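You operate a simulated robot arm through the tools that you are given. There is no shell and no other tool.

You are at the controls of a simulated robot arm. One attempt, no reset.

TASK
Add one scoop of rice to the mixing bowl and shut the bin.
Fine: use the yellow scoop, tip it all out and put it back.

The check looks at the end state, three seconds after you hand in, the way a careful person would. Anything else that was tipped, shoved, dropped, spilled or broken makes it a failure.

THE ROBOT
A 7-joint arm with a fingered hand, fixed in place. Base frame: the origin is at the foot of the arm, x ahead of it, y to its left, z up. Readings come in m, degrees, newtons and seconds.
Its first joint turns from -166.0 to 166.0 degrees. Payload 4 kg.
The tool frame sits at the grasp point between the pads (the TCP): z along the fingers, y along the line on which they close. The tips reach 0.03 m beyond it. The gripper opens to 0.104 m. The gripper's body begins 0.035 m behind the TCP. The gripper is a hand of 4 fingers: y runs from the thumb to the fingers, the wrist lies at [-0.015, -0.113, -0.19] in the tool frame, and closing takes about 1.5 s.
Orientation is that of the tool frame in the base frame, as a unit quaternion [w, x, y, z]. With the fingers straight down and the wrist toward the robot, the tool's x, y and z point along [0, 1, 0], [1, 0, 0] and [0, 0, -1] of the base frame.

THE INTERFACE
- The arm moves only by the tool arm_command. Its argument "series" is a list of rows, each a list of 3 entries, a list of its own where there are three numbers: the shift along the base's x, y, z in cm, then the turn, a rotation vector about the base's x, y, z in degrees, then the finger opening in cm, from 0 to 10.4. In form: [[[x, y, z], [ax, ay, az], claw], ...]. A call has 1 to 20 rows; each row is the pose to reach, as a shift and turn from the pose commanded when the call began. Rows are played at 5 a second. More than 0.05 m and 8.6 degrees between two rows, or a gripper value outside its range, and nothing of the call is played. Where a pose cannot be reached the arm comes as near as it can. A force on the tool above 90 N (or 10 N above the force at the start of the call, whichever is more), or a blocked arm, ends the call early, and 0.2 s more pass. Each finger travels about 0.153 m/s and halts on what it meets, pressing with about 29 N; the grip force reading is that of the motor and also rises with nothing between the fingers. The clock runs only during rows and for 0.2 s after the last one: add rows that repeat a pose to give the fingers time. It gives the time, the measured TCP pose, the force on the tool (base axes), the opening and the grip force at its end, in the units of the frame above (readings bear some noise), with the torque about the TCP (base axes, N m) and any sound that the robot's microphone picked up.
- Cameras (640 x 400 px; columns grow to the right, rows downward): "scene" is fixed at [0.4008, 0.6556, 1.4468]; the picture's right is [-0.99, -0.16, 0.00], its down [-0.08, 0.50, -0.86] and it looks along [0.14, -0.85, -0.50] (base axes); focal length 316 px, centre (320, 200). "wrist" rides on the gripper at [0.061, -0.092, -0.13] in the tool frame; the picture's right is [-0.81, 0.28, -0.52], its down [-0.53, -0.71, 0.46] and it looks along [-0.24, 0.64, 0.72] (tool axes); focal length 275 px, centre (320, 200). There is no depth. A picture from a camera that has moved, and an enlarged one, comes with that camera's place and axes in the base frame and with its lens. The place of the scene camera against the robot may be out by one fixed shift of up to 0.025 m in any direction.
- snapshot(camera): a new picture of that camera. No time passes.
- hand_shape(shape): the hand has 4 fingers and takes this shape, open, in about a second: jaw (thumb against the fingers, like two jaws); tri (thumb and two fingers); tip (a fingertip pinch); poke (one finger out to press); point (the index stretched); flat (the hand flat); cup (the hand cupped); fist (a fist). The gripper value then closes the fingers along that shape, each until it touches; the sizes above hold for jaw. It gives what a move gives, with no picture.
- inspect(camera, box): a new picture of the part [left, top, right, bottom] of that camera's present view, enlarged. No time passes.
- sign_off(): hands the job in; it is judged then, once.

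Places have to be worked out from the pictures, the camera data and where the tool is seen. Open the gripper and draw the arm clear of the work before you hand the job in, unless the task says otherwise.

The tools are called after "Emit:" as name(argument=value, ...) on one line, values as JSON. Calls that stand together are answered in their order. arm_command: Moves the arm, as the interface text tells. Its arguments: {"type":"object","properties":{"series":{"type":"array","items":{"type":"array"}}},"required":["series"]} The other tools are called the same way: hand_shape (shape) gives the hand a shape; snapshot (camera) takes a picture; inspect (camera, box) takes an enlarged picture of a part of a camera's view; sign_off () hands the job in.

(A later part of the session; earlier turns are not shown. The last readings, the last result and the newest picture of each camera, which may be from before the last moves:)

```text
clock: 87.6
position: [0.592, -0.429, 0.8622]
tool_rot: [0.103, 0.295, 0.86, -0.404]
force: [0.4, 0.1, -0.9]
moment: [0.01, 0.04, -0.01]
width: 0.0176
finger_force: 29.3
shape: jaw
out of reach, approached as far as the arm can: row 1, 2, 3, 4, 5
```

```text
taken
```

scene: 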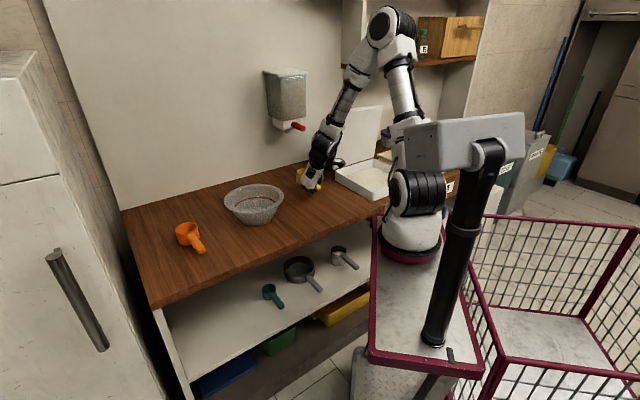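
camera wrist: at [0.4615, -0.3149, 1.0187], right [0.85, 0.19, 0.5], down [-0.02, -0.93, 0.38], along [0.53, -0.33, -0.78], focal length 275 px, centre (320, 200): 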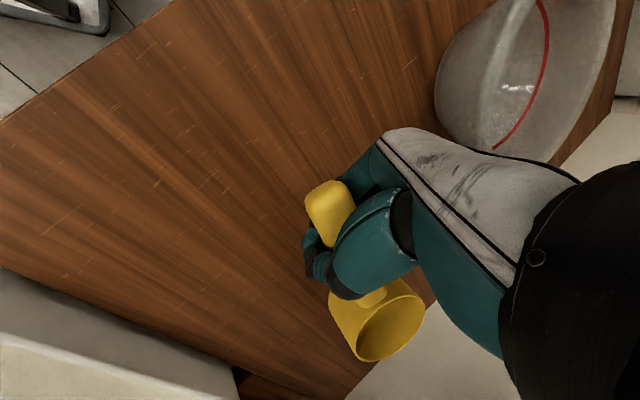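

Moving outward dropped the height, so a wrist joint limit is involved. In my earlier test this roll was reachable further left and higher, so I'll move up and left in small steps.

Emit:
arm_command(series=[[[0.5, 0.8, 1.5], [0, 0, 0], 0], [[1, 1.6, 3], [0, 0, 0], 0], [[1.3, 2.6, 5], [0, 0, 0], 0], [[1.6, 3.6, 7.5], [0, 0, 0], 0], [[1.8, 4.6, 10], [0, 0, 0], 0], [[2, 5.6, 12.5], [0, 0, 0], 0], [[2, 5.6, 12.5], [0, 0, 0], 0]])

Emit:
snapshot(camera="scene")

Emit:
inspect(camera="scene", box=[260, 110, 360, 210])

```text
clock: 89.2
position: [0.5794, -0.3501, 0.8923]
tool_rot: [0.091, 0.29, 0.864, -0.401]
force: [-0.5, 0.3, -0.3]
moment: [0.01, 0.02, -0.03]
width: 0.0177
finger_force: 29.5
shape: jaw
out of reach, approached as far as the arm can: row 1, 2, 3, 4, 5, 6, 7
```

```text
taken
```

scene: 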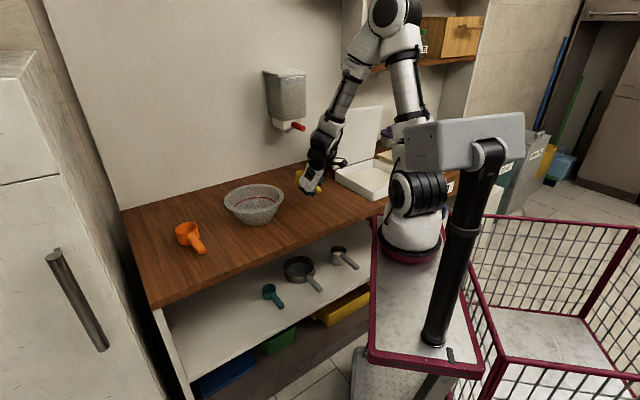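

```text
4.00 times, centred on (310, 160) of scene
camera zoom: at [0.4008, 0.6556, 1.4468], right [-0.99, -0.16, 0.0], down [-0.08, 0.5, -0.86], along [0.14, -0.85, -0.5], focal length 1262 px, centre (360, 360)
```

zoom: 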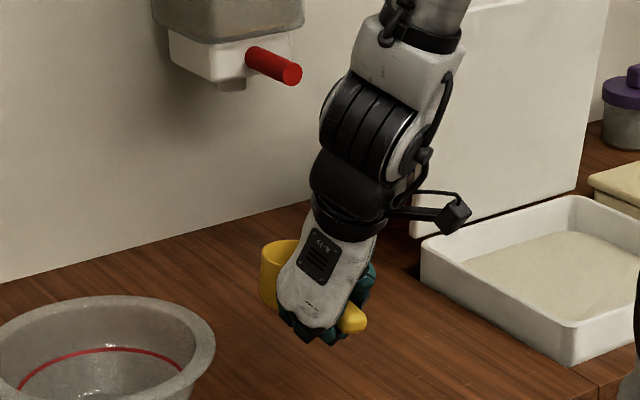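

The wrist is near-singular in this pose (flange in line with the forearm). The cup is upright now, so this is a good moment to set it down here and re-grip; I'll lower gently until contact.

Emit:
arm_command(series=[[[0, 0, -0.7], [0, 0, 0], 0], [[0, 0, -1.4], [0, 0, 0], 0], [[0, 0, -2], [0, 0, 0], 0], [[0, 0, -2.5], [0, 0, 0], 0], [[0, 0, -2.5], [0, 0, 0], 0]])

Emit:
inspect(camera="scene", box=[280, 150, 360, 210])

Emit:
inspect(camera="wrist", box=[220, 140, 460, 380])

```text
clock: 90.4
position: [0.5783, -0.352, 0.8665]
tool_rot: [0.087, 0.288, 0.865, -0.401]
force: [-0.2, 0.2, -0.4]
moment: [0.02, -0.01, -0.02]
width: 0.0175
finger_force: 28.7
shape: jaw
```

```text
6.67 times, centred on (320, 180) of scene
camera zoom: at [0.4008, 0.6556, 1.4468], right [-0.99, -0.16, 0.0], down [-0.08, 0.5, -0.86], along [0.14, -0.85, -0.5], focal length 2104 px, centre (320, 333)
```

zoom: 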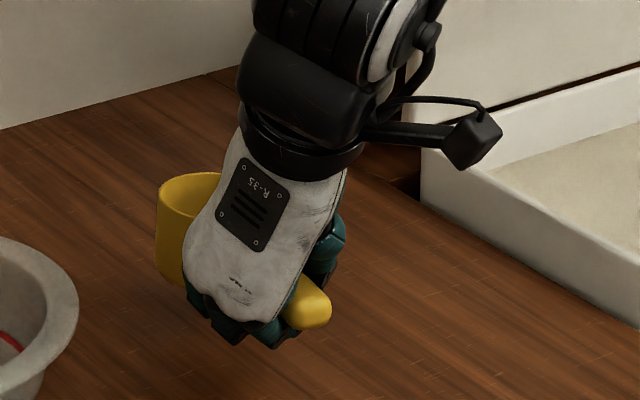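

```text
1.67 times, centred on (340, 260) of wrist
camera zoom: at [0.4872, -0.2775, 0.9892], right [0.86, 0.18, 0.48], down [-0.01, -0.93, 0.36], along [0.51, -0.31, -0.8], focal length 459 px, centre (287, 100)
```

zoom: 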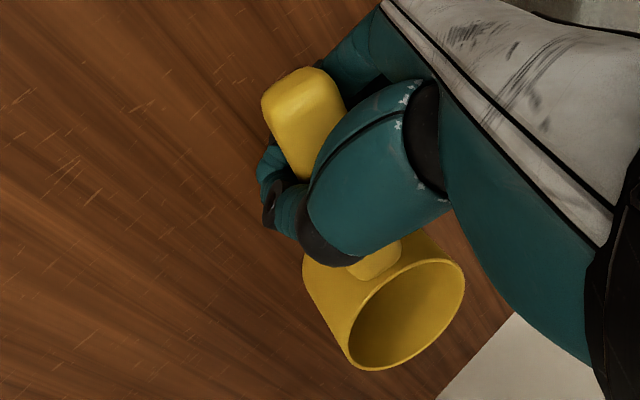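

No contact yet. Continue lowering in small steps.

Emit:
arm_command(series=[[[0, 0, -0.4], [0, 0, 0], 0], [[0, 0, -0.8], [0, 0, 0], 0], [[0, 0, -1.2], [0, 0, 0], 0], [[0, 0, -1.2], [0, 0, 0], 0]])

Emit:
inspect(camera="scene", box=[280, 150, 360, 210])

```text
clock: 91.4
position: [0.5786, -0.3537, 0.8552]
tool_rot: [0.088, 0.288, 0.865, -0.4]
force: [-0.5, -0.2, -0.2]
moment: [0.03, 0.01, -0.01]
width: 0.0174
finger_force: 29.1
shape: jaw
```

```text
6.67 times, centred on (320, 180) of scene
camera zoom: at [0.4008, 0.6556, 1.4468], right [-0.99, -0.16, 0.0], down [-0.08, 0.5, -0.86], along [0.14, -0.85, -0.5], focal length 2104 px, centre (320, 333)
```

zoom: 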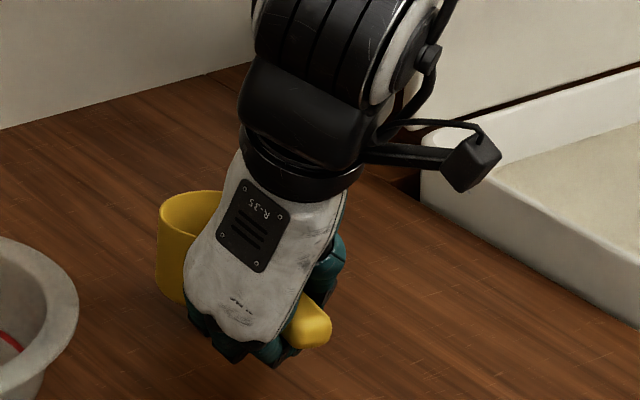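

Emit:
arm_command(series=[[[0, 0, -0.3], [0, 0, 0], 0], [[0, 0, -0.6], [0, 0, 0], 0], [[0, 0, -0.9], [0, 0, 0], 0], [[0, 0, -0.9], [0, 0, 0], 0]])

Emit:
inspect(camera="scene", box=[280, 150, 360, 210])

Emit:
inspect(camera="wrist", box=[220, 140, 460, 380])

```text
clock: 92.4
position: [0.5795, -0.3533, 0.8459]
tool_rot: [0.087, 0.289, 0.865, -0.401]
force: [-0.2, 0.0, -1.2]
moment: [0.03, 0.06, 0.01]
width: 0.0174
finger_force: 28.9
shape: jaw
```

```text
6.67 times, centred on (320, 180) of scene
camera zoom: at [0.4008, 0.6556, 1.4468], right [-0.99, -0.16, 0.0], down [-0.08, 0.5, -0.86], along [0.14, -0.85, -0.5], focal length 2104 px, centre (320, 333)
```

zoom: 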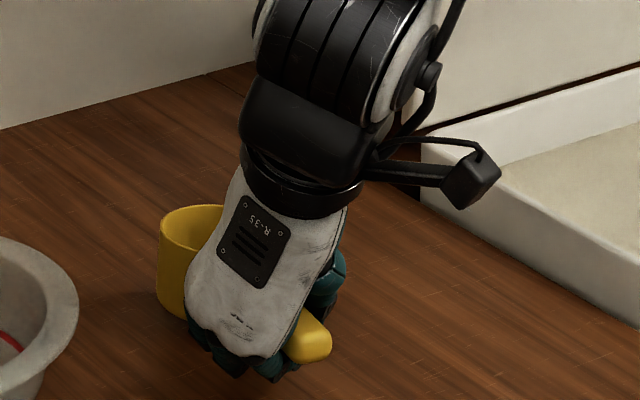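

```text
1.67 times, centred on (340, 260) of wrist
camera zoom: at [0.4869, -0.2776, 0.9679], right [0.86, 0.18, 0.48], down [-0.01, -0.93, 0.36], along [0.51, -0.31, -0.8], focal length 459 px, centre (287, 100)
```

zoom: 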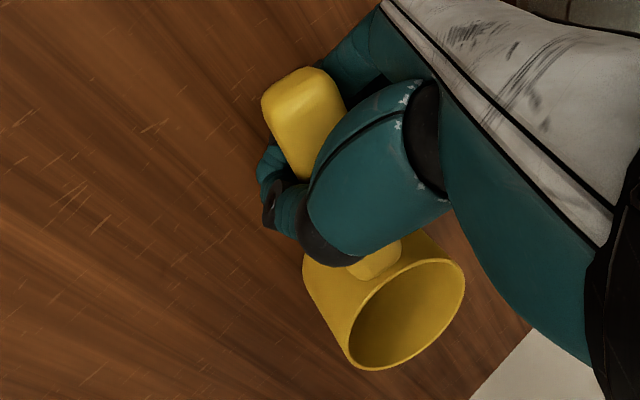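

Fingertips are now about as low as they can go with the cup roughly 1 cm above the table. I'll open slowly so the scoop settles down between the fingers.

Emit:
arm_command(series=[[[0, 0, -0.2], [0, 0, 0], 1.6], [[0, 0, -0.2], [0, 0, 0], 1.8], [[0, 0, -0.2], [0, 0, 0], 2.0], [[0, 0, -0.2], [0, 0, 0], 2.2], [[0, 0, -0.2], [0, 0, 0], 2.5], [[0, 0, -0.2], [0, 0, 0], 2.8], [[0, 0, -0.2], [0, 0, 0], 2.8]])

Emit:
inspect(camera="scene", box=[280, 150, 360, 210])

Emit:
inspect(camera="wrist", box=[220, 140, 460, 380])

```text
clock: 94.0
position: [0.5779, -0.3524, 0.8438]
tool_rot: [0.088, 0.288, 0.865, -0.401]
force: [-0.8, -0.1, -0.4]
moment: [0.02, 0.03, -0.04]
width: 0.0276
finger_force: 0.1
shape: jaw
```

```text
6.67 times, centred on (320, 180) of scene
camera zoom: at [0.4008, 0.6556, 1.4468], right [-0.99, -0.16, 0.0], down [-0.08, 0.5, -0.86], along [0.14, -0.85, -0.5], focal length 2104 px, centre (320, 333)
```

zoom: 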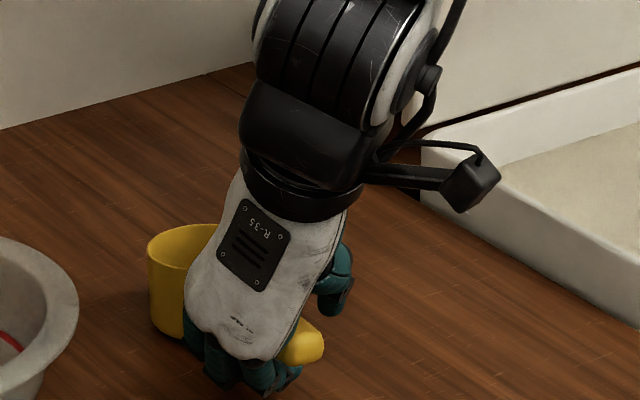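

```text
1.67 times, centred on (340, 260) of wrist
camera zoom: at [0.487, -0.2776, 0.9661], right [0.86, 0.18, 0.48], down [-0.01, -0.93, 0.36], along [0.51, -0.31, -0.8], focal length 459 px, centre (287, 100)
```

zoom: 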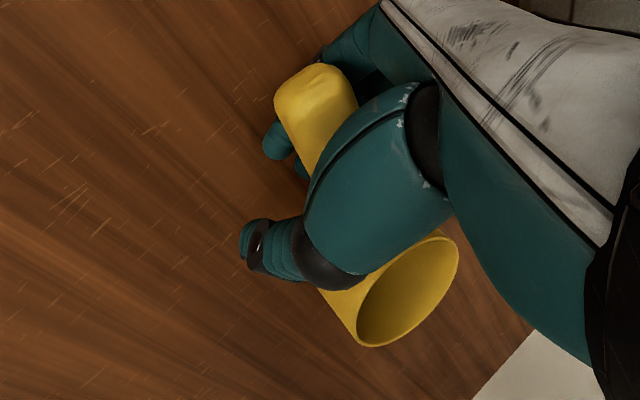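

The scoop dropped flat onto the table. The fingertips are partly under the handle, so I'll unroll the hand around it before withdrawing.

Emit:
arm_command(series=[[[0, 0, 0.2], [4.5, -5, 0], 2.8], [[0, 0, 0.4], [9, -10, 0], 3], [[0, 0, 0.5], [13.5, -15, 0], 3.2], [[0, 0, 0.6], [18, -20, 0], 3.6], [[0, 0, 0.7], [22.5, -25, 0], 4], [[0, 0, 0.7], [26.8, -29.7, 0], 4.5], [[0, 0, 0.7], [26.8, -29.7, 0], 5], [[0, 0, 0.7], [26.8, -29.7, 0], 5]])

Emit:
inspect(camera="scene", box=[280, 150, 360, 210])

Emit:
inspect(camera="wrist", box=[180, 140, 460, 400])

```text
clock: 95.8
position: [0.5795, -0.3529, 0.8496]
tool_rot: [0.235, 0.393, 0.883, -0.105]
force: [-0.8, 0.2, -0.2]
moment: [0.0, -0.07, -0.01]
width: 0.0496
finger_force: 0.0
shape: jaw
```

```text
6.67 times, centred on (320, 180) of scene
camera zoom: at [0.4008, 0.6556, 1.4468], right [-0.99, -0.16, 0.0], down [-0.08, 0.5, -0.86], along [0.14, -0.85, -0.5], focal length 2104 px, centre (320, 333)
```

zoom: 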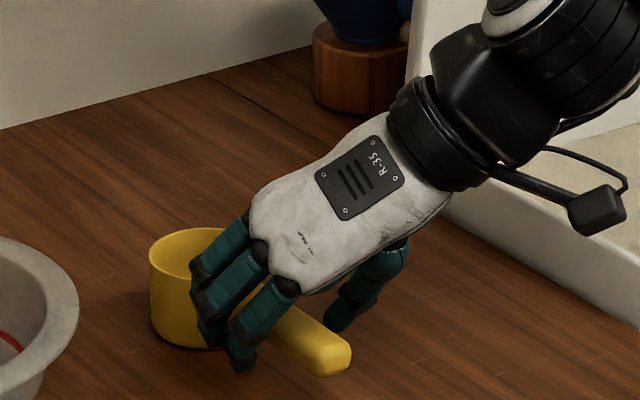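

```text
1.54 times, centred on (320, 270) of wrist
camera zoom: at [0.4315, -0.3274, 0.9333], right [0.5, -0.15, 0.85], down [-0.07, -0.99, -0.13], along [0.86, 0.01, -0.51], focal length 424 px, centre (320, 92)
```

zoom: 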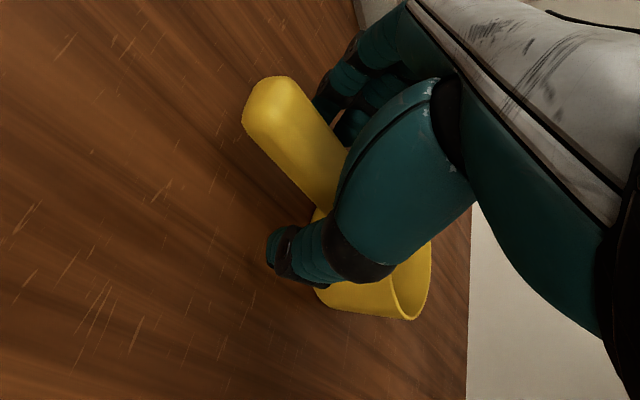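

The scoop stands flat with the open hand around its handle. I'll raise, turn the hand vertical, and shift forward near the cup so the re-grip is close to the balance point.

Emit:
arm_command(series=[[[0, 0, 2], [0, 0, 0], 6], [[0, 0, 4], [0, 0, 0], 7], [[0, 0, 6], [3.7, 3.3, 0], 7], [[0.5, -0.5, 8], [8, 7.2, 0], 7], [[1, -1, 9], [12.5, 11.3, 0], 7], [[1.5, -1.5, 9.5], [17, 15.3, 0], 7], [[2, -2, 10], [22.3, 20.1, 0], 7], [[2.4, -2.3, 10], [22.3, 20.1, 0], 7], [[2.4, -2.3, 10], [22.3, 20.1, 0], 7]])

Emit:
snapshot(camera="wrist")

Emit:
snapshot(camera="scene")

Emit:
inspect(camera="scene", box=[280, 150, 360, 210])

```text
clock: 97.8
position: [0.602, -0.3742, 0.9519]
tool_rot: [-0.001, 0.407, 0.913, 0.0]
force: [-0.1, 0.0, 0.1]
moment: [0.0, 0.0, -0.02]
width: 0.0695
finger_force: 0.0
shape: jaw
```

```text
taken
camera wrist: at [0.494, -0.3927, 1.0817], right [0.75, -0.42, 0.52], down [-0.17, -0.87, -0.46], along [0.64, 0.25, -0.73], focal length 275 px, centre (320, 200)
```

wrist: 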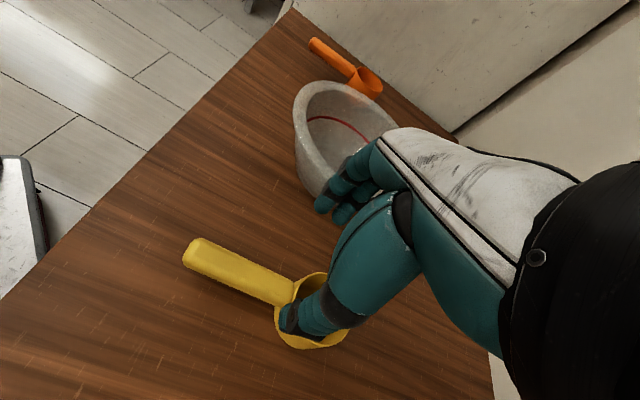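

```text
taken
```

scene: 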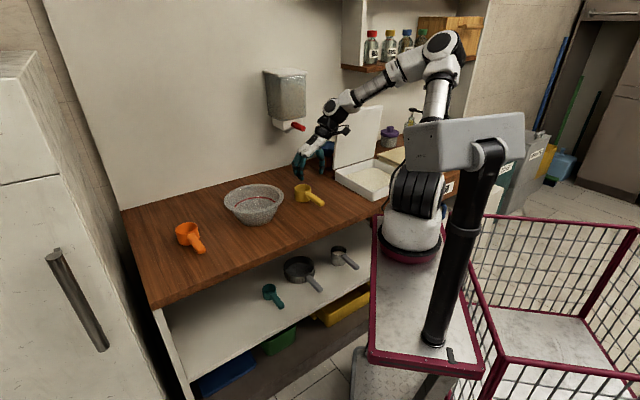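

```text
6.67 times, centred on (320, 180) of scene
camera zoom: at [0.4008, 0.6556, 1.4468], right [-0.99, -0.16, 0.0], down [-0.08, 0.5, -0.86], along [0.14, -0.85, -0.5], focal length 2104 px, centre (320, 333)
```

zoom: 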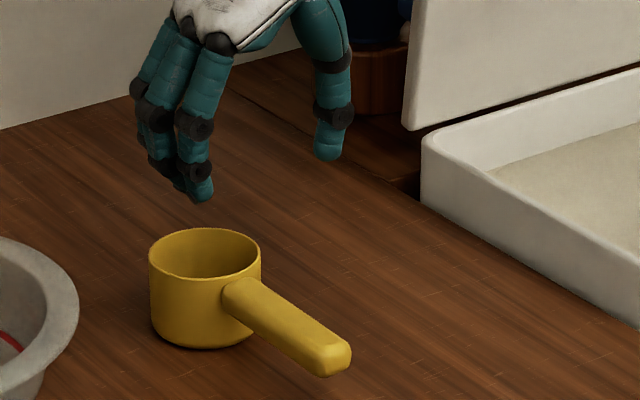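

Scoop stands flat and clear. I'll zoom the wrist view to measure the handle line precisely before descending.

Emit:
inspect(camera="wrist", box=[160, 220, 360, 360])

```text
2.86 times, centred on (260, 290) of wrist
camera zoom: at [0.494, -0.3927, 1.0817], right [0.75, -0.42, 0.52], down [-0.17, -0.87, -0.46], along [0.64, 0.25, -0.73], focal length 786 px, centre (491, -57)
```

zoom: 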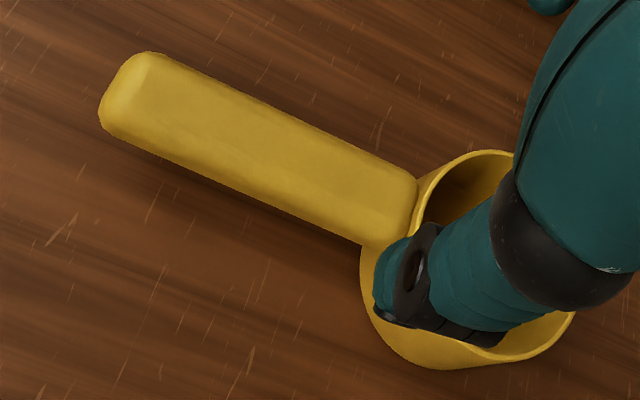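

Wrist measurement puts the handle axis at u 0.162, nearly exactly along v, from v 0.625 to the cup at 0.713. I'll align yaw, centre at v 0.682 and descend.

Emit:
arm_command(series=[[[-0.5, 0.65, 0], [0, 0, 3], 7], [[-0.5, 0.65, -3], [0, 0, 3], 7], [[-0.5, 0.65, -6], [0, 0, 3], 7], [[-0.5, 0.65, -8.5], [0, 0, 3], 7], [[-0.5, 0.65, -10], [0, 0, 3], 6], [[-0.5, 0.65, -10.6], [0, 0, 3], 5], [[-0.5, 0.65, -10.6], [0, 0, 3], 4.5]])

Emit:
inspect(camera="scene", box=[280, 150, 360, 210])

Emit:
inspect(camera="wrist", box=[200, 160, 420, 360])

```text
clock: 99.4
position: [0.5978, -0.369, 0.8456]
tool_rot: [-0.001, 0.383, 0.924, 0.0]
force: [0.2, -1.0, 0.4]
moment: [0.02, 0.01, -0.01]
width: 0.0456
finger_force: 0.0
shape: jaw
```

```text
6.67 times, centred on (320, 180) of scene
camera zoom: at [0.4008, 0.6556, 1.4468], right [-0.99, -0.16, 0.0], down [-0.08, 0.5, -0.86], along [0.14, -0.85, -0.5], focal length 2104 px, centre (320, 333)
```

zoom: 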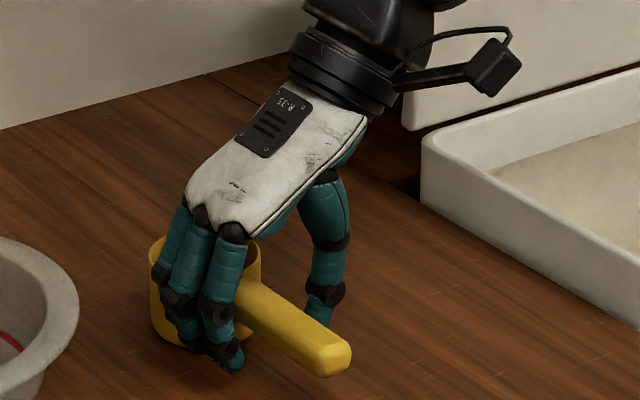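

```text
2.00 times, centred on (310, 260) of wrist
camera zoom: at [0.49, -0.3922, 0.9758], right [0.77, -0.38, 0.52], down [-0.13, -0.88, -0.46], along [0.63, 0.28, -0.73], focal length 551 px, centre (340, 80)
```

zoom: 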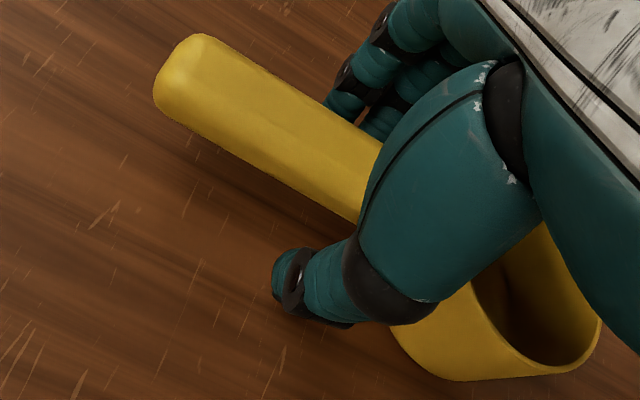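

Fingers straddle the handle right behind the cup. Lower 0.7 cm more and close.

Emit:
arm_command(series=[[[0, 0, -0.4], [0, 0, 0], 4.5], [[0, 0, -0.7], [0, 0, 0], 4], [[0, 0, -0.7], [0, 0, 0], 3.3], [[0, 0, -0.7], [0, 0, 0], 2.6], [[0, 0, -0.7], [0, 0, 0], 2], [[0, 0, -0.7], [0, 0, 0], 1.2], [[0, 0, -0.7], [0, 0, 0], 0.5], [[0, 0, -0.7], [0, 0, 0], 0], [[0, 0, -0.7], [0, 0, 0], 0], [[0, 0, -0.7], [0, 0, 0], 0]])

Emit:
inspect(camera="scene", box=[280, 150, 360, 210])

Emit:
inspect(camera="wrist", box=[200, 160, 420, 360])

```text
clock: 101.6
position: [0.5975, -0.3692, 0.839]
tool_rot: [-0.001, 0.382, 0.924, 0.001]
force: [-1.0, 0.2, 0.3]
moment: [0.02, 0.04, 0.0]
width: 0.0143
finger_force: 28.5
shape: jaw
```

```text
6.67 times, centred on (320, 180) of scene
camera zoom: at [0.4008, 0.6556, 1.4468], right [-0.99, -0.16, 0.0], down [-0.08, 0.5, -0.86], along [0.14, -0.85, -0.5], focal length 2104 px, centre (320, 333)
```

zoom: 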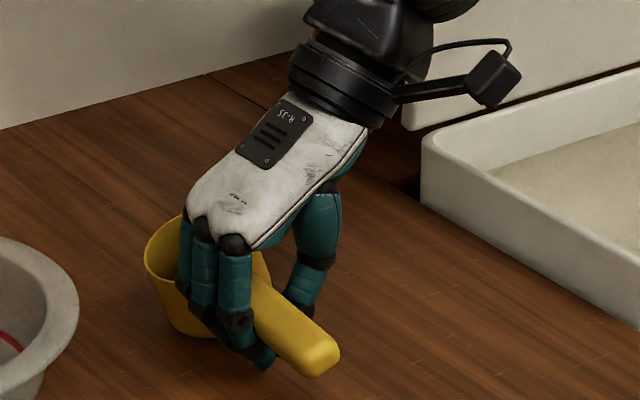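

```text
2.00 times, centred on (310, 260) of wrist
camera zoom: at [0.4898, -0.3922, 0.9688], right [0.77, -0.38, 0.52], down [-0.13, -0.88, -0.46], along [0.63, 0.28, -0.73], focal length 551 px, centre (340, 80)
```

zoom: 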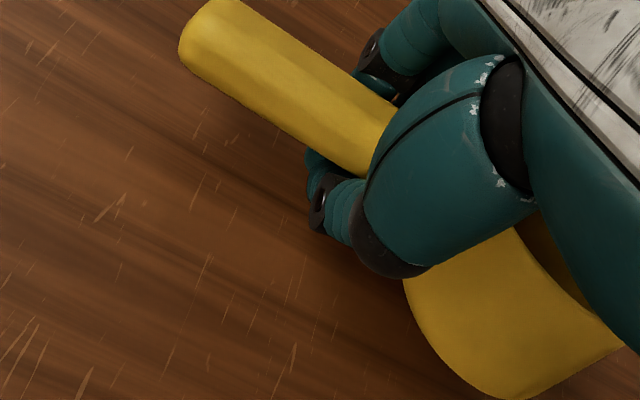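

The cup rolled slightly as the fingers curled in. I'll lift a few centimetres and see how it holds.

Emit:
arm_command(series=[[[0, 0, 1], [0, 0, 0], 0], [[0, 0, 2.5], [0, 0, 0], 0], [[0, 0, 4.5], [0, 0, 0], 0], [[0, 0, 7], [0, 0, 0], 0], [[0, 0, 10], [0, 0, 0], 0], [[0, 0, 10], [0, 0, 0], 0], [[0, 0, 10], [0, 0, 0], 0]])

Emit:
inspect(camera="scene", box=[270, 110, 370, 190])

Emit:
snapshot(camera="wrist")

```text
clock: 103.2
position: [0.5982, -0.3694, 0.9376]
tool_rot: [0.0, 0.382, 0.924, 0.0]
force: [-0.2, -0.3, -0.8]
moment: [0.04, 0.05, -0.02]
width: 0.0143
finger_force: 29.3
shape: jaw
```

```text
5.00 times, centred on (320, 150) of scene
camera zoom: at [0.4008, 0.6556, 1.4468], right [-0.99, -0.16, 0.0], down [-0.08, 0.5, -0.86], along [0.14, -0.85, -0.5], focal length 1578 px, centre (320, 450)
```

zoom: 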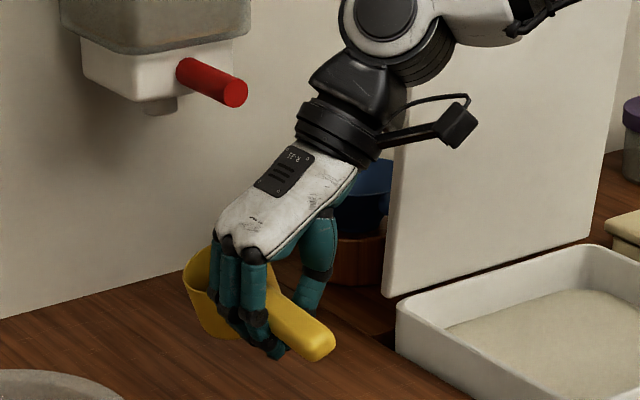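

```text
taken
camera wrist: at [0.4897, -0.3926, 1.068], right [0.77, -0.38, 0.52], down [-0.13, -0.88, -0.46], along [0.63, 0.28, -0.73], focal length 275 px, centre (320, 200)
```

wrist: 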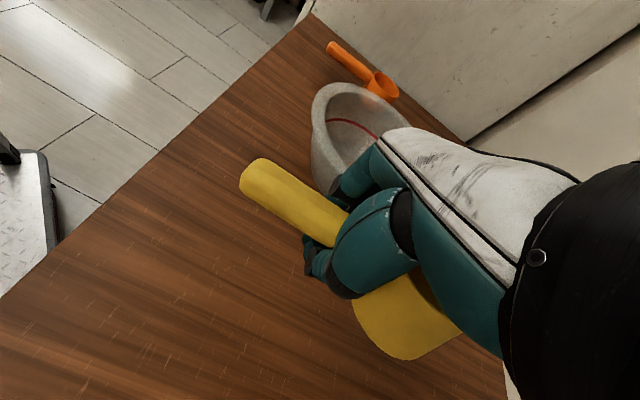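

This grip holds level in pitch with only a roll to the right. I'll roll the hand left about the handle axis to bring the cup upright and measure.

Emit:
arm_command(series=[[[0, 0, 1], [-4.2, 4.2, 0], 0], [[0, 0, 2], [-8.5, 8.5, 0], 0], [[0, 0, 3], [-12.7, 12.7, 0], 0], [[0, 0, 4], [-17, 17, 0], 0], [[0, 0, 5], [-21.2, 21.2, 0], 0], [[0, 0, 6], [-24.7, 24.7, 0], 0], [[0, 0, 6], [-24.7, 24.7, 0], 0]])

Emit:
snapshot(camera="scene")

Emit:
inspect(camera="scene", box=[270, 110, 370, 190])

Emit:
inspect(camera="wrist", box=[200, 120, 480, 400])

```text
clock: 104.8
position: [0.5975, -0.37, 0.9975]
tool_rot: [-0.116, 0.365, 0.881, -0.278]
force: [-1.0, 0.2, -0.2]
moment: [0.01, 0.02, -0.02]
width: 0.0144
finger_force: 28.7
shape: jaw
```

```text
taken
```

scene: 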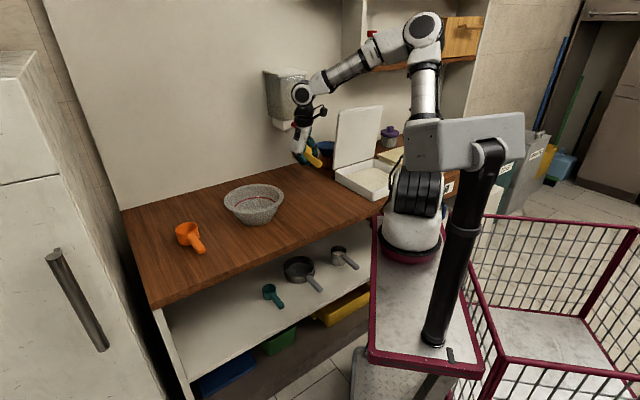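

```text
5.00 times, centred on (320, 150) of scene
camera zoom: at [0.4008, 0.6556, 1.4468], right [-0.99, -0.16, 0.0], down [-0.08, 0.5, -0.86], along [0.14, -0.85, -0.5], focal length 1578 px, centre (320, 450)
```

zoom: 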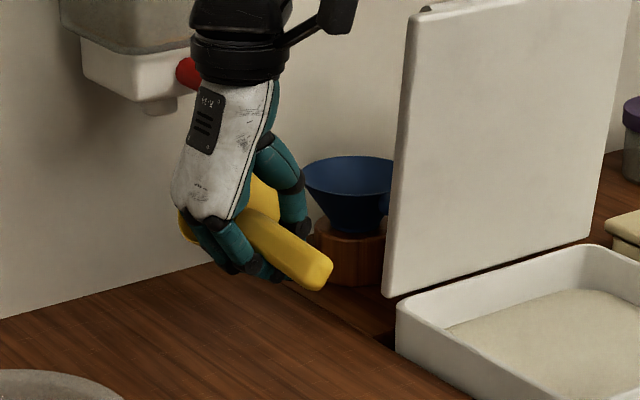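

```text
1.43 times, centred on (340, 260) of wrist
camera zoom: at [0.555, -0.3278, 1.1576], right [0.94, -0.21, 0.27], down [-0.22, -0.97, 0.04], along [0.25, -0.09, -0.96], focal length 393 px, centre (291, 114)
```

zoom: 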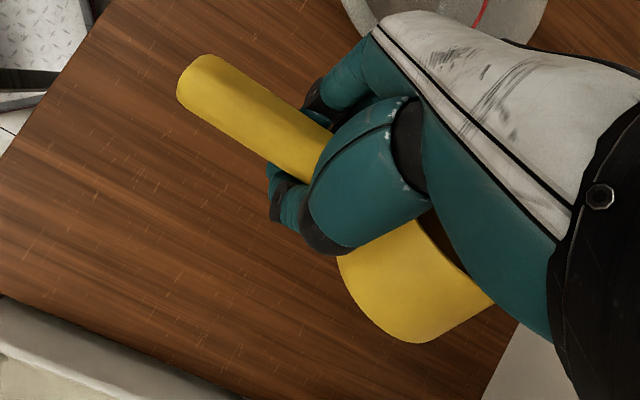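

The wrist view shows the mouth is now tipped to the left, so the scoop sits about 40° left-rolled relative to the hand. I'll roll the hand back the other way to bring the cup upright, which also makes pouring left much easier.

Emit:
arm_command(series=[[[0, 0, 0], [5.4, -5.4, 0], 0], [[0, 0, 0], [10.9, -10.9, 0], 0], [[0, 0, 0], [16.3, -16.3, 0], 0], [[0, 0, 0], [21.8, -21.8, 0], 0], [[0, 0, 0], [27.2, -27.2, 0], 0], [[0, 0, 0], [32.7, -32.7, 0], 0], [[0, 0, 0], [38.1, -38.1, 0], 0], [[0, 0, 0], [43.5, -43.5, 0], 0], [[0, 0, 0], [49, -49, 0], 0], [[0, 0, 0], [54, -54, 0], 0], [[0, 0, 0], [54, -54, 0], 0]])

Emit:
snapshot(camera="scene")

Emit:
inspect(camera="scene", box=[270, 110, 370, 190])

Emit:
inspect(camera="wrist", box=[200, 120, 480, 400])

```text
clock: 107.2
position: [0.5987, -0.3699, 0.9972]
tool_rot: [0.134, 0.357, 0.864, 0.328]
force: [-0.6, 0.6, -0.3]
moment: [0.02, 0.02, 0.0]
width: 0.0142
finger_force: 29.2
shape: jaw
```

```text
taken
```

scene: 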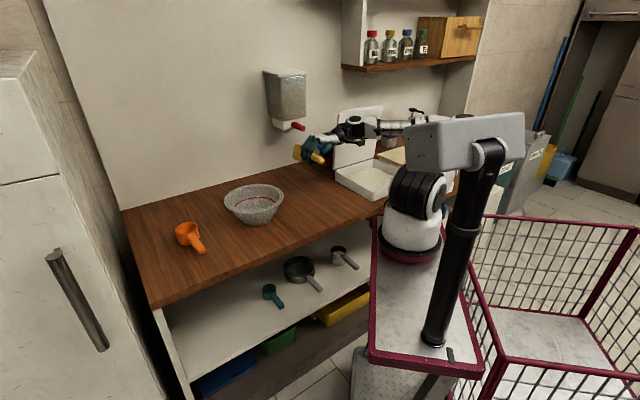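

```text
5.00 times, centred on (320, 150) of scene
camera zoom: at [0.4008, 0.6556, 1.4468], right [-0.99, -0.16, 0.0], down [-0.08, 0.5, -0.86], along [0.14, -0.85, -0.5], focal length 1578 px, centre (320, 450)
```

zoom: 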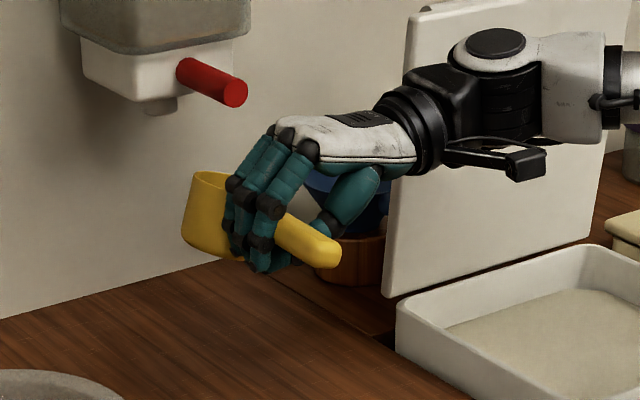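

```text
1.43 times, centred on (340, 260) of wrist
camera zoom: at [0.4452, -0.4371, 1.0349], right [0.48, -0.67, 0.57], down [0.21, -0.54, -0.81], along [0.85, 0.51, -0.12], focal length 393 px, centre (291, 114)
```

zoom: 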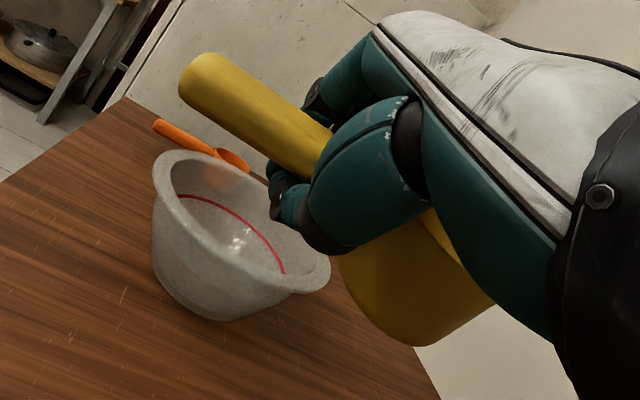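

Nearly upright. I'll zoom closer from both cameras to measure the remaining tilt.

Emit:
inspect(camera="scene", box=[290, 130, 350, 175])

Emit:
inspect(camera="wrist", box=[300, 180, 480, 380])

```text
8.89 times, centred on (320, 152) of scene
camera zoom: at [0.4008, 0.6556, 1.4468], right [-0.99, -0.16, 0.0], down [-0.08, 0.5, -0.86], along [0.14, -0.85, -0.5], focal length 2805 px, centre (320, 622)
```

zoom: 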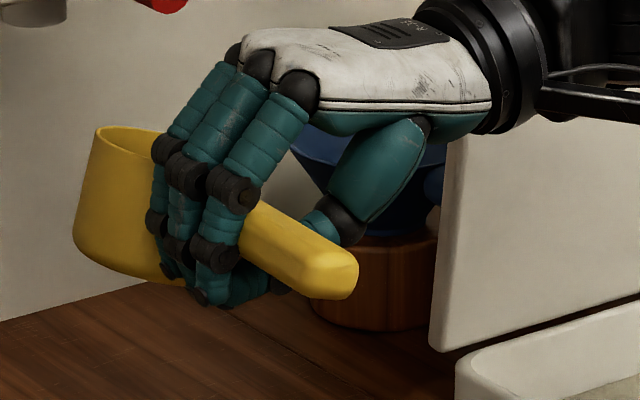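

```text
2.00 times, centred on (390, 280) of wrist
camera zoom: at [0.4452, -0.4371, 1.0349], right [0.48, -0.67, 0.57], down [0.21, -0.54, -0.81], along [0.85, 0.51, -0.12], focal length 551 px, centre (180, 40)
```

zoom: 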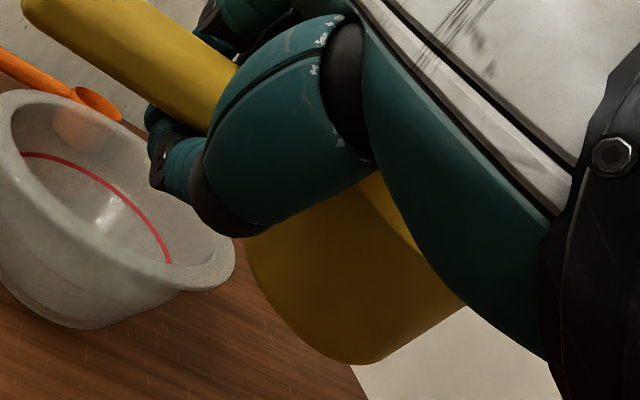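

The cup is tilted about 17° right and essentially level nose-to-tail. I'll correct that roll and re-check.

Emit:
arm_command(series=[[[0, 0, 0], [-4, 4, 0], 0], [[0, 0, 0], [-8, 8, 0], 0], [[0, 0, 0], [-12, 12, 0], 0], [[0, 0, 0], [-12, 12, 0], 0]])

Emit:
inspect(camera="scene", box=[290, 130, 350, 175])

Emit:
inspect(camera="wrist", box=[200, 120, 480, 400])

```text
clock: 108.2
position: [0.5979, -0.3693, 0.9983]
tool_rot: [0.08, 0.374, 0.903, 0.194]
force: [0.3, -0.1, 0.1]
moment: [0.02, 0.05, -0.02]
width: 0.0141
finger_force: 29.5
shape: jaw
```

```text
8.89 times, centred on (320, 152) of scene
camera zoom: at [0.4008, 0.6556, 1.4468], right [-0.99, -0.16, 0.0], down [-0.08, 0.5, -0.86], along [0.14, -0.85, -0.5], focal length 2805 px, centre (320, 622)
```

zoom: 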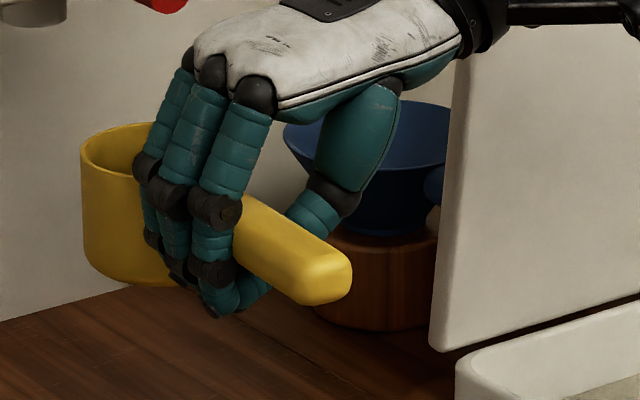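

```text
1.43 times, centred on (340, 260) of wrist
camera zoom: at [0.4578, -0.4247, 1.0791], right [0.6, -0.55, 0.58], down [0.05, -0.7, -0.71], along [0.8, 0.46, -0.39], focal length 393 px, centre (291, 114)
```

zoom: 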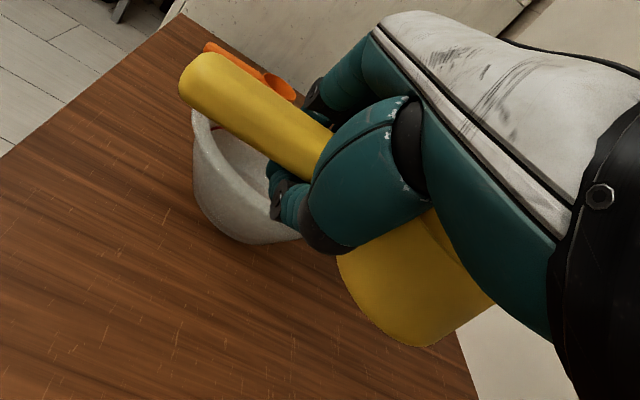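

The cup is now upright within a few degrees and held firmly. I'll carry it over the bin with a slight yaw to the right.

Emit:
arm_command(series=[[[-3, -2.1, 0], [0, 0, -2.5], 0], [[-6, -4.2, 0], [0, 0, -5], 0], [[-9, -6.3, 0], [0, 0, -7.5], 0], [[-12, -8.5, 0], [0, 0, -10], 0], [[-15, -10.7, 0], [0, 0, -12.5], 0], [[-18, -12.9, 0], [0, 0, -15], 0], [[-21, -15, 0], [0, 0, -17.5], 0], [[-23, -16.5, 0], [0, 0, -20], 0], [[-23, -16.5, 0], [0, 0, -20], 0]])

Emit:
snapshot(camera="scene")

Emit:
inspect(camera="scene", box=[340, 110, 440, 200])

Emit:
snapshot(camera="wrist")

```text
clock: 110.2
position: [0.367, -0.5339, 0.9992]
tool_rot: [0.113, 0.525, 0.824, 0.179]
force: [0.4, -0.5, 0.1]
moment: [-0.01, -0.02, 0.0]
width: 0.0139
finger_force: 28.8
shape: jaw
```

```text
taken
```

scene: 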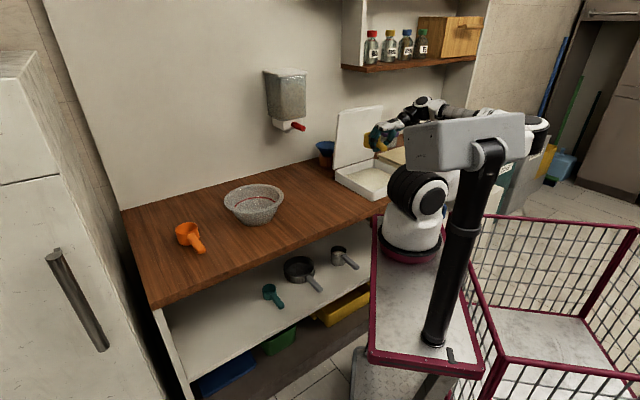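

```text
4.44 times, centred on (390, 155) of scene
camera zoom: at [0.4008, 0.6556, 1.4468], right [-0.99, -0.16, 0.0], down [-0.08, 0.5, -0.86], along [0.14, -0.85, -0.5], focal length 1403 px, centre (9, 400)
```

zoom: 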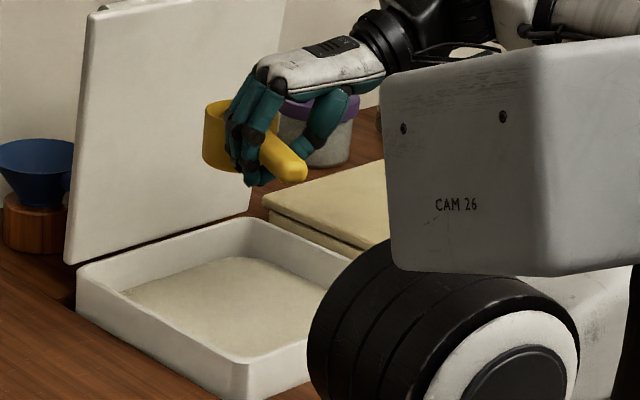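

```text
taken
camera wrist: at [0.2166, -0.538, 1.079], right [0.38, -0.72, 0.58], down [-0.19, -0.68, -0.71], along [0.91, 0.15, -0.39], focal length 275 px, centre (320, 200)
```

wrist: 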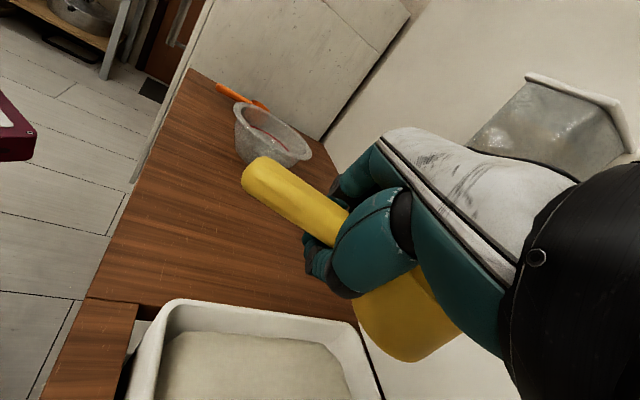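

The cup is over the tub. I'll add 10° of yaw to keep the wrist clear of the cream bin's handle, and lower in stages toward the rice.

Emit:
arm_command(series=[[[0.4, 0.1, -1], [0, 0, -3.5], 0], [[0.8, 0.2, -2], [0, 0, -7], 0], [[1.2, 0.25, -3], [0, 0, -10], 0], [[1.2, 0.25, -6], [0, 0, -10], 0], [[1.2, 0.25, -9], [0, 0, -10], 0], [[1.2, 0.25, -12], [0, 0, -10], 0], [[1.2, 0.25, -12], [0, 0, -10], 0]])

Emit:
inspect(camera="scene", box=[340, 110, 440, 200])

Emit:
snapshot(camera="wrist")

Emit:
snapshot(camera="scene")

```text
clock: 111.8
position: [0.3808, -0.5304, 0.8776]
tool_rot: [0.129, 0.594, 0.776, 0.169]
force: [0.4, -0.3, -1.6]
moment: [0.03, -0.01, -0.02]
width: 0.0139
finger_force: 29.4
shape: jaw
```

```text
4.44 times, centred on (390, 155) of scene
camera zoom: at [0.4008, 0.6556, 1.4468], right [-0.99, -0.16, 0.0], down [-0.08, 0.5, -0.86], along [0.14, -0.85, -0.5], focal length 1403 px, centre (9, 400)
```

zoom: 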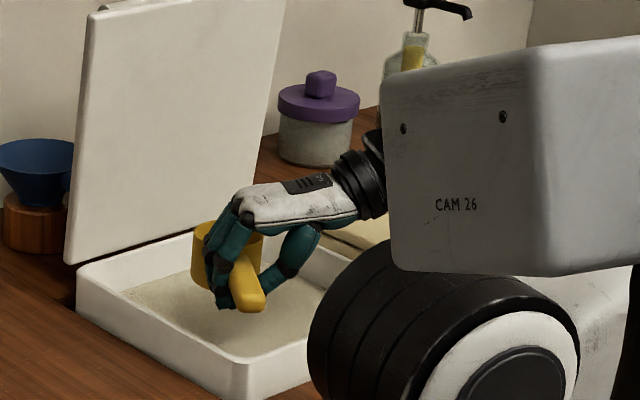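

```text
taken
camera wrist: at [0.232, -0.5084, 0.959], right [0.25, -0.77, 0.58], down [-0.31, -0.63, -0.71], along [0.92, 0.0, -0.39], focal length 275 px, centre (320, 200)
```

wrist: 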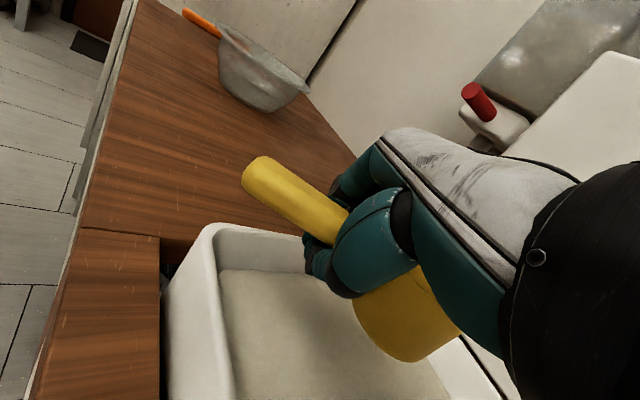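

```text
taken
```

scene: 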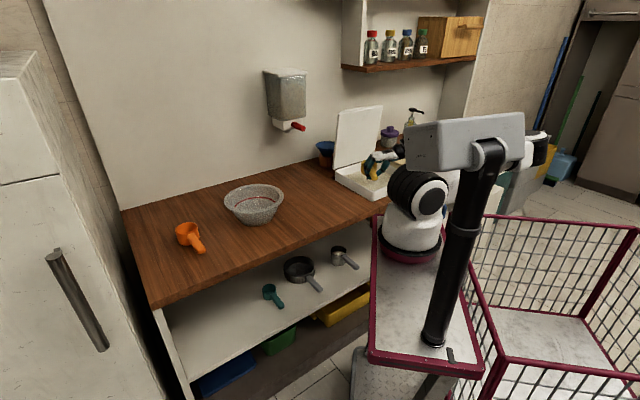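

Clear all around and CAM 26 is undisturbed. Continue lowering into the rice.

Emit:
arm_command(series=[[[0, 0, -1.5], [0, 0, 0], 0], [[0, 0, -3], [0, 0, 0], 0], [[0, 0, -4.5], [0, 0, 0], 0], [[0, 0, -5.5], [0, 0, 0], 0], [[0, 0, -5.5], [0, 0, 0], 0]])

Emit:
inspect(camera="scene", box=[360, 140, 430, 200])

Emit:
snapshot(camera="wrist")

```text
clock: 113.0
position: [0.3815, -0.532, 0.8239]
tool_rot: [0.128, 0.595, 0.776, 0.168]
force: [-0.2, 0.0, 2.0]
moment: [0.14, 0.03, 0.0]
width: 0.0123
finger_force: 29.2
shape: jaw
```

```text
6.67 times, centred on (395, 170) of scene
camera zoom: at [0.4008, 0.6556, 1.4468], right [-0.99, -0.16, 0.0], down [-0.08, 0.5, -0.86], along [0.14, -0.85, -0.5], focal length 2104 px, centre (-180, 400)
```

zoom: 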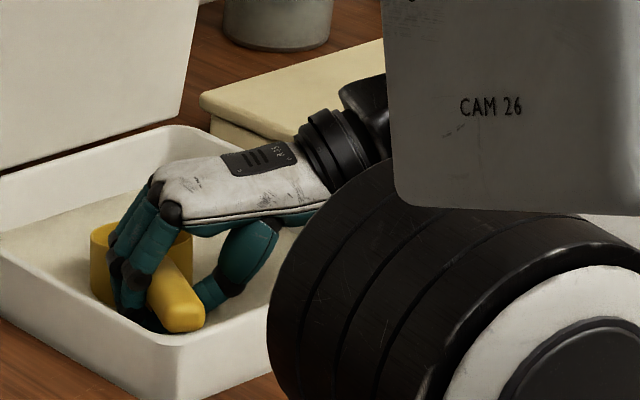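

```text
taken
camera wrist: at [0.231, -0.5097, 0.9044], right [0.25, -0.77, 0.58], down [-0.31, -0.63, -0.71], along [0.92, 0.0, -0.39], focal length 275 px, centre (320, 200)
```

wrist: 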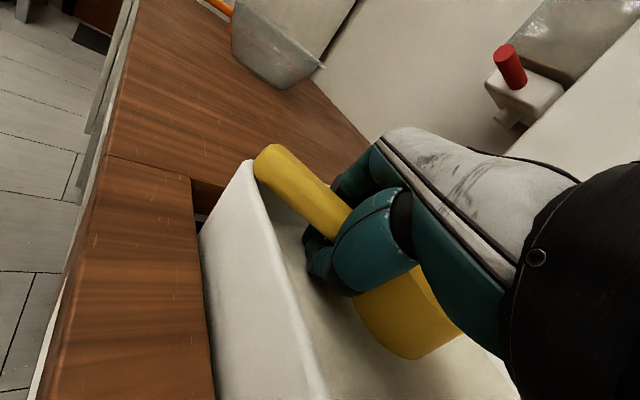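

The 2 N contact is the handle tail touching the tub's front wall. I'll raise, shift deeper into the tub and yaw 5° more, then check the scoop's attitude.

Emit:
arm_command(series=[[[0, 0, 2], [0, 0, 0], 0], [[0, 0, 4], [0, 0, 0], 0], [[0.3, -1.2, 5.5], [0, 0, -1.5], 0], [[0.7, -2.7, 5.5], [0, 0, -3], 0], [[1, -4.1, 5.5], [0, 0, -5], 0], [[1, -4.1, 5.5], [0, 0, -5], 0]])

Emit:
inspect(camera="scene", box=[360, 130, 430, 200])

Emit:
inspect(camera="wrist", box=[200, 120, 480, 400])

```text
clock: 114.4
position: [0.3895, -0.5718, 0.8784]
tool_rot: [0.136, 0.629, 0.748, 0.162]
force: [0.1, 0.6, -0.1]
moment: [0.03, 0.04, 0.01]
width: 0.0122
finger_force: 29.3
shape: jaw
```

```text
5.71 times, centred on (395, 165) of scene
camera zoom: at [0.4008, 0.6556, 1.4468], right [-0.99, -0.16, 0.0], down [-0.08, 0.5, -0.86], along [0.14, -0.85, -0.5], focal length 1803 px, centre (-109, 400)
```

zoom: 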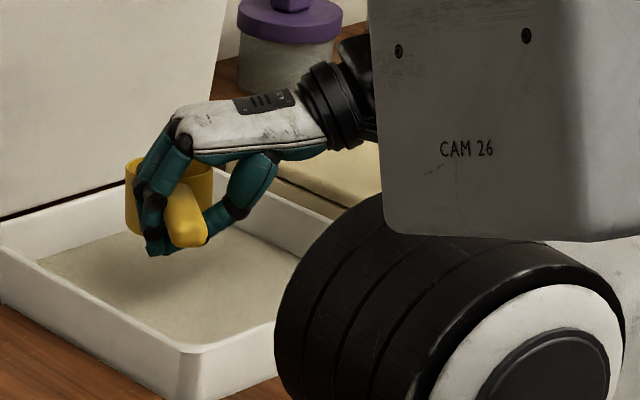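

```text
1.43 times, centred on (340, 260) of wrist
camera zoom: at [0.2435, -0.5377, 0.9589], right [0.18, -0.79, 0.58], down [-0.36, -0.6, -0.71], along [0.92, -0.09, -0.39], focal length 393 px, centre (291, 114)
```

zoom: 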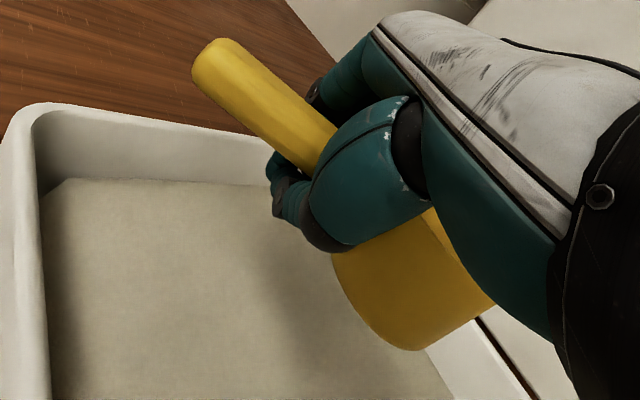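

The scoop pitched a few degrees nose-down from that touch, so I'll compensate with a slight nose-up pitch and lower into the rice again.

Emit:
arm_command(series=[[[0, 0, -1], [-3.5, -0.6, 0], 0], [[0, 0, -2.5], [-6.9, -1.2, 0], 0], [[0, 0, -4], [-6.9, -1.2, 0], 0], [[0, 0, -5.2], [-6.9, -1.2, 0], 0], [[0, 0, -6.2], [-6.9, -1.2, 0], 0], [[0, 0, -6.2], [-6.9, -1.2, 0], 0]])

Emit:
inspect(camera="scene", box=[360, 140, 430, 200])

Emit:
inspect(camera="wrist", box=[200, 120, 480, 400])

```text
clock: 115.8
position: [0.3894, -0.5725, 0.8161]
tool_rot: [0.181, 0.617, 0.756, 0.124]
force: [-0.3, 0.5, -0.9]
moment: [0.0, -0.03, -0.01]
width: 0.0123
finger_force: 28.8
shape: jaw
```

```text
6.67 times, centred on (395, 170) of scene
camera zoom: at [0.4008, 0.6556, 1.4468], right [-0.99, -0.16, 0.0], down [-0.08, 0.5, -0.86], along [0.14, -0.85, -0.5], focal length 2104 px, centre (-180, 400)
```

zoom: 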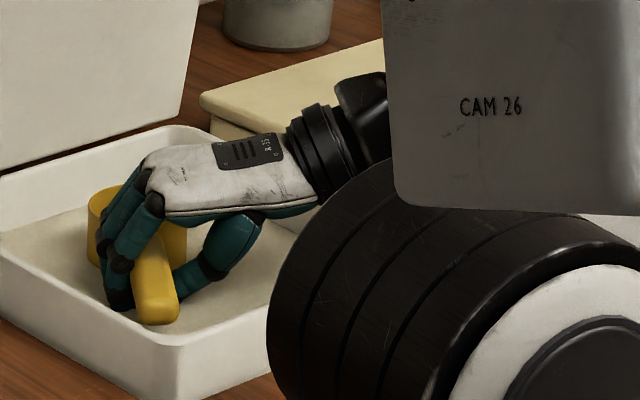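

```text
1.43 times, centred on (340, 260) of wrist
camera zoom: at [0.2419, -0.5284, 0.8892], right [0.16, -0.72, 0.68], down [-0.35, -0.69, -0.64], along [0.92, -0.13, -0.36], focal length 393 px, centre (291, 114)
```

zoom: 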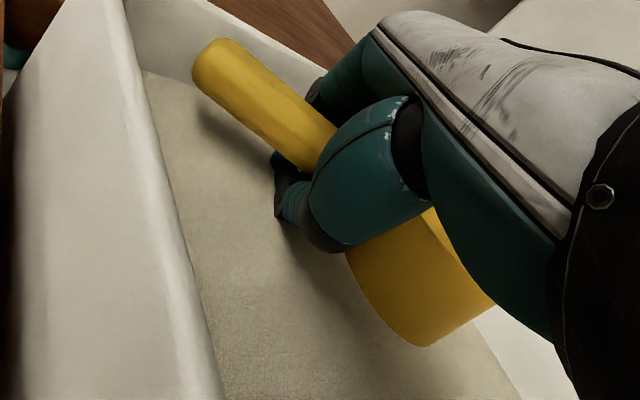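

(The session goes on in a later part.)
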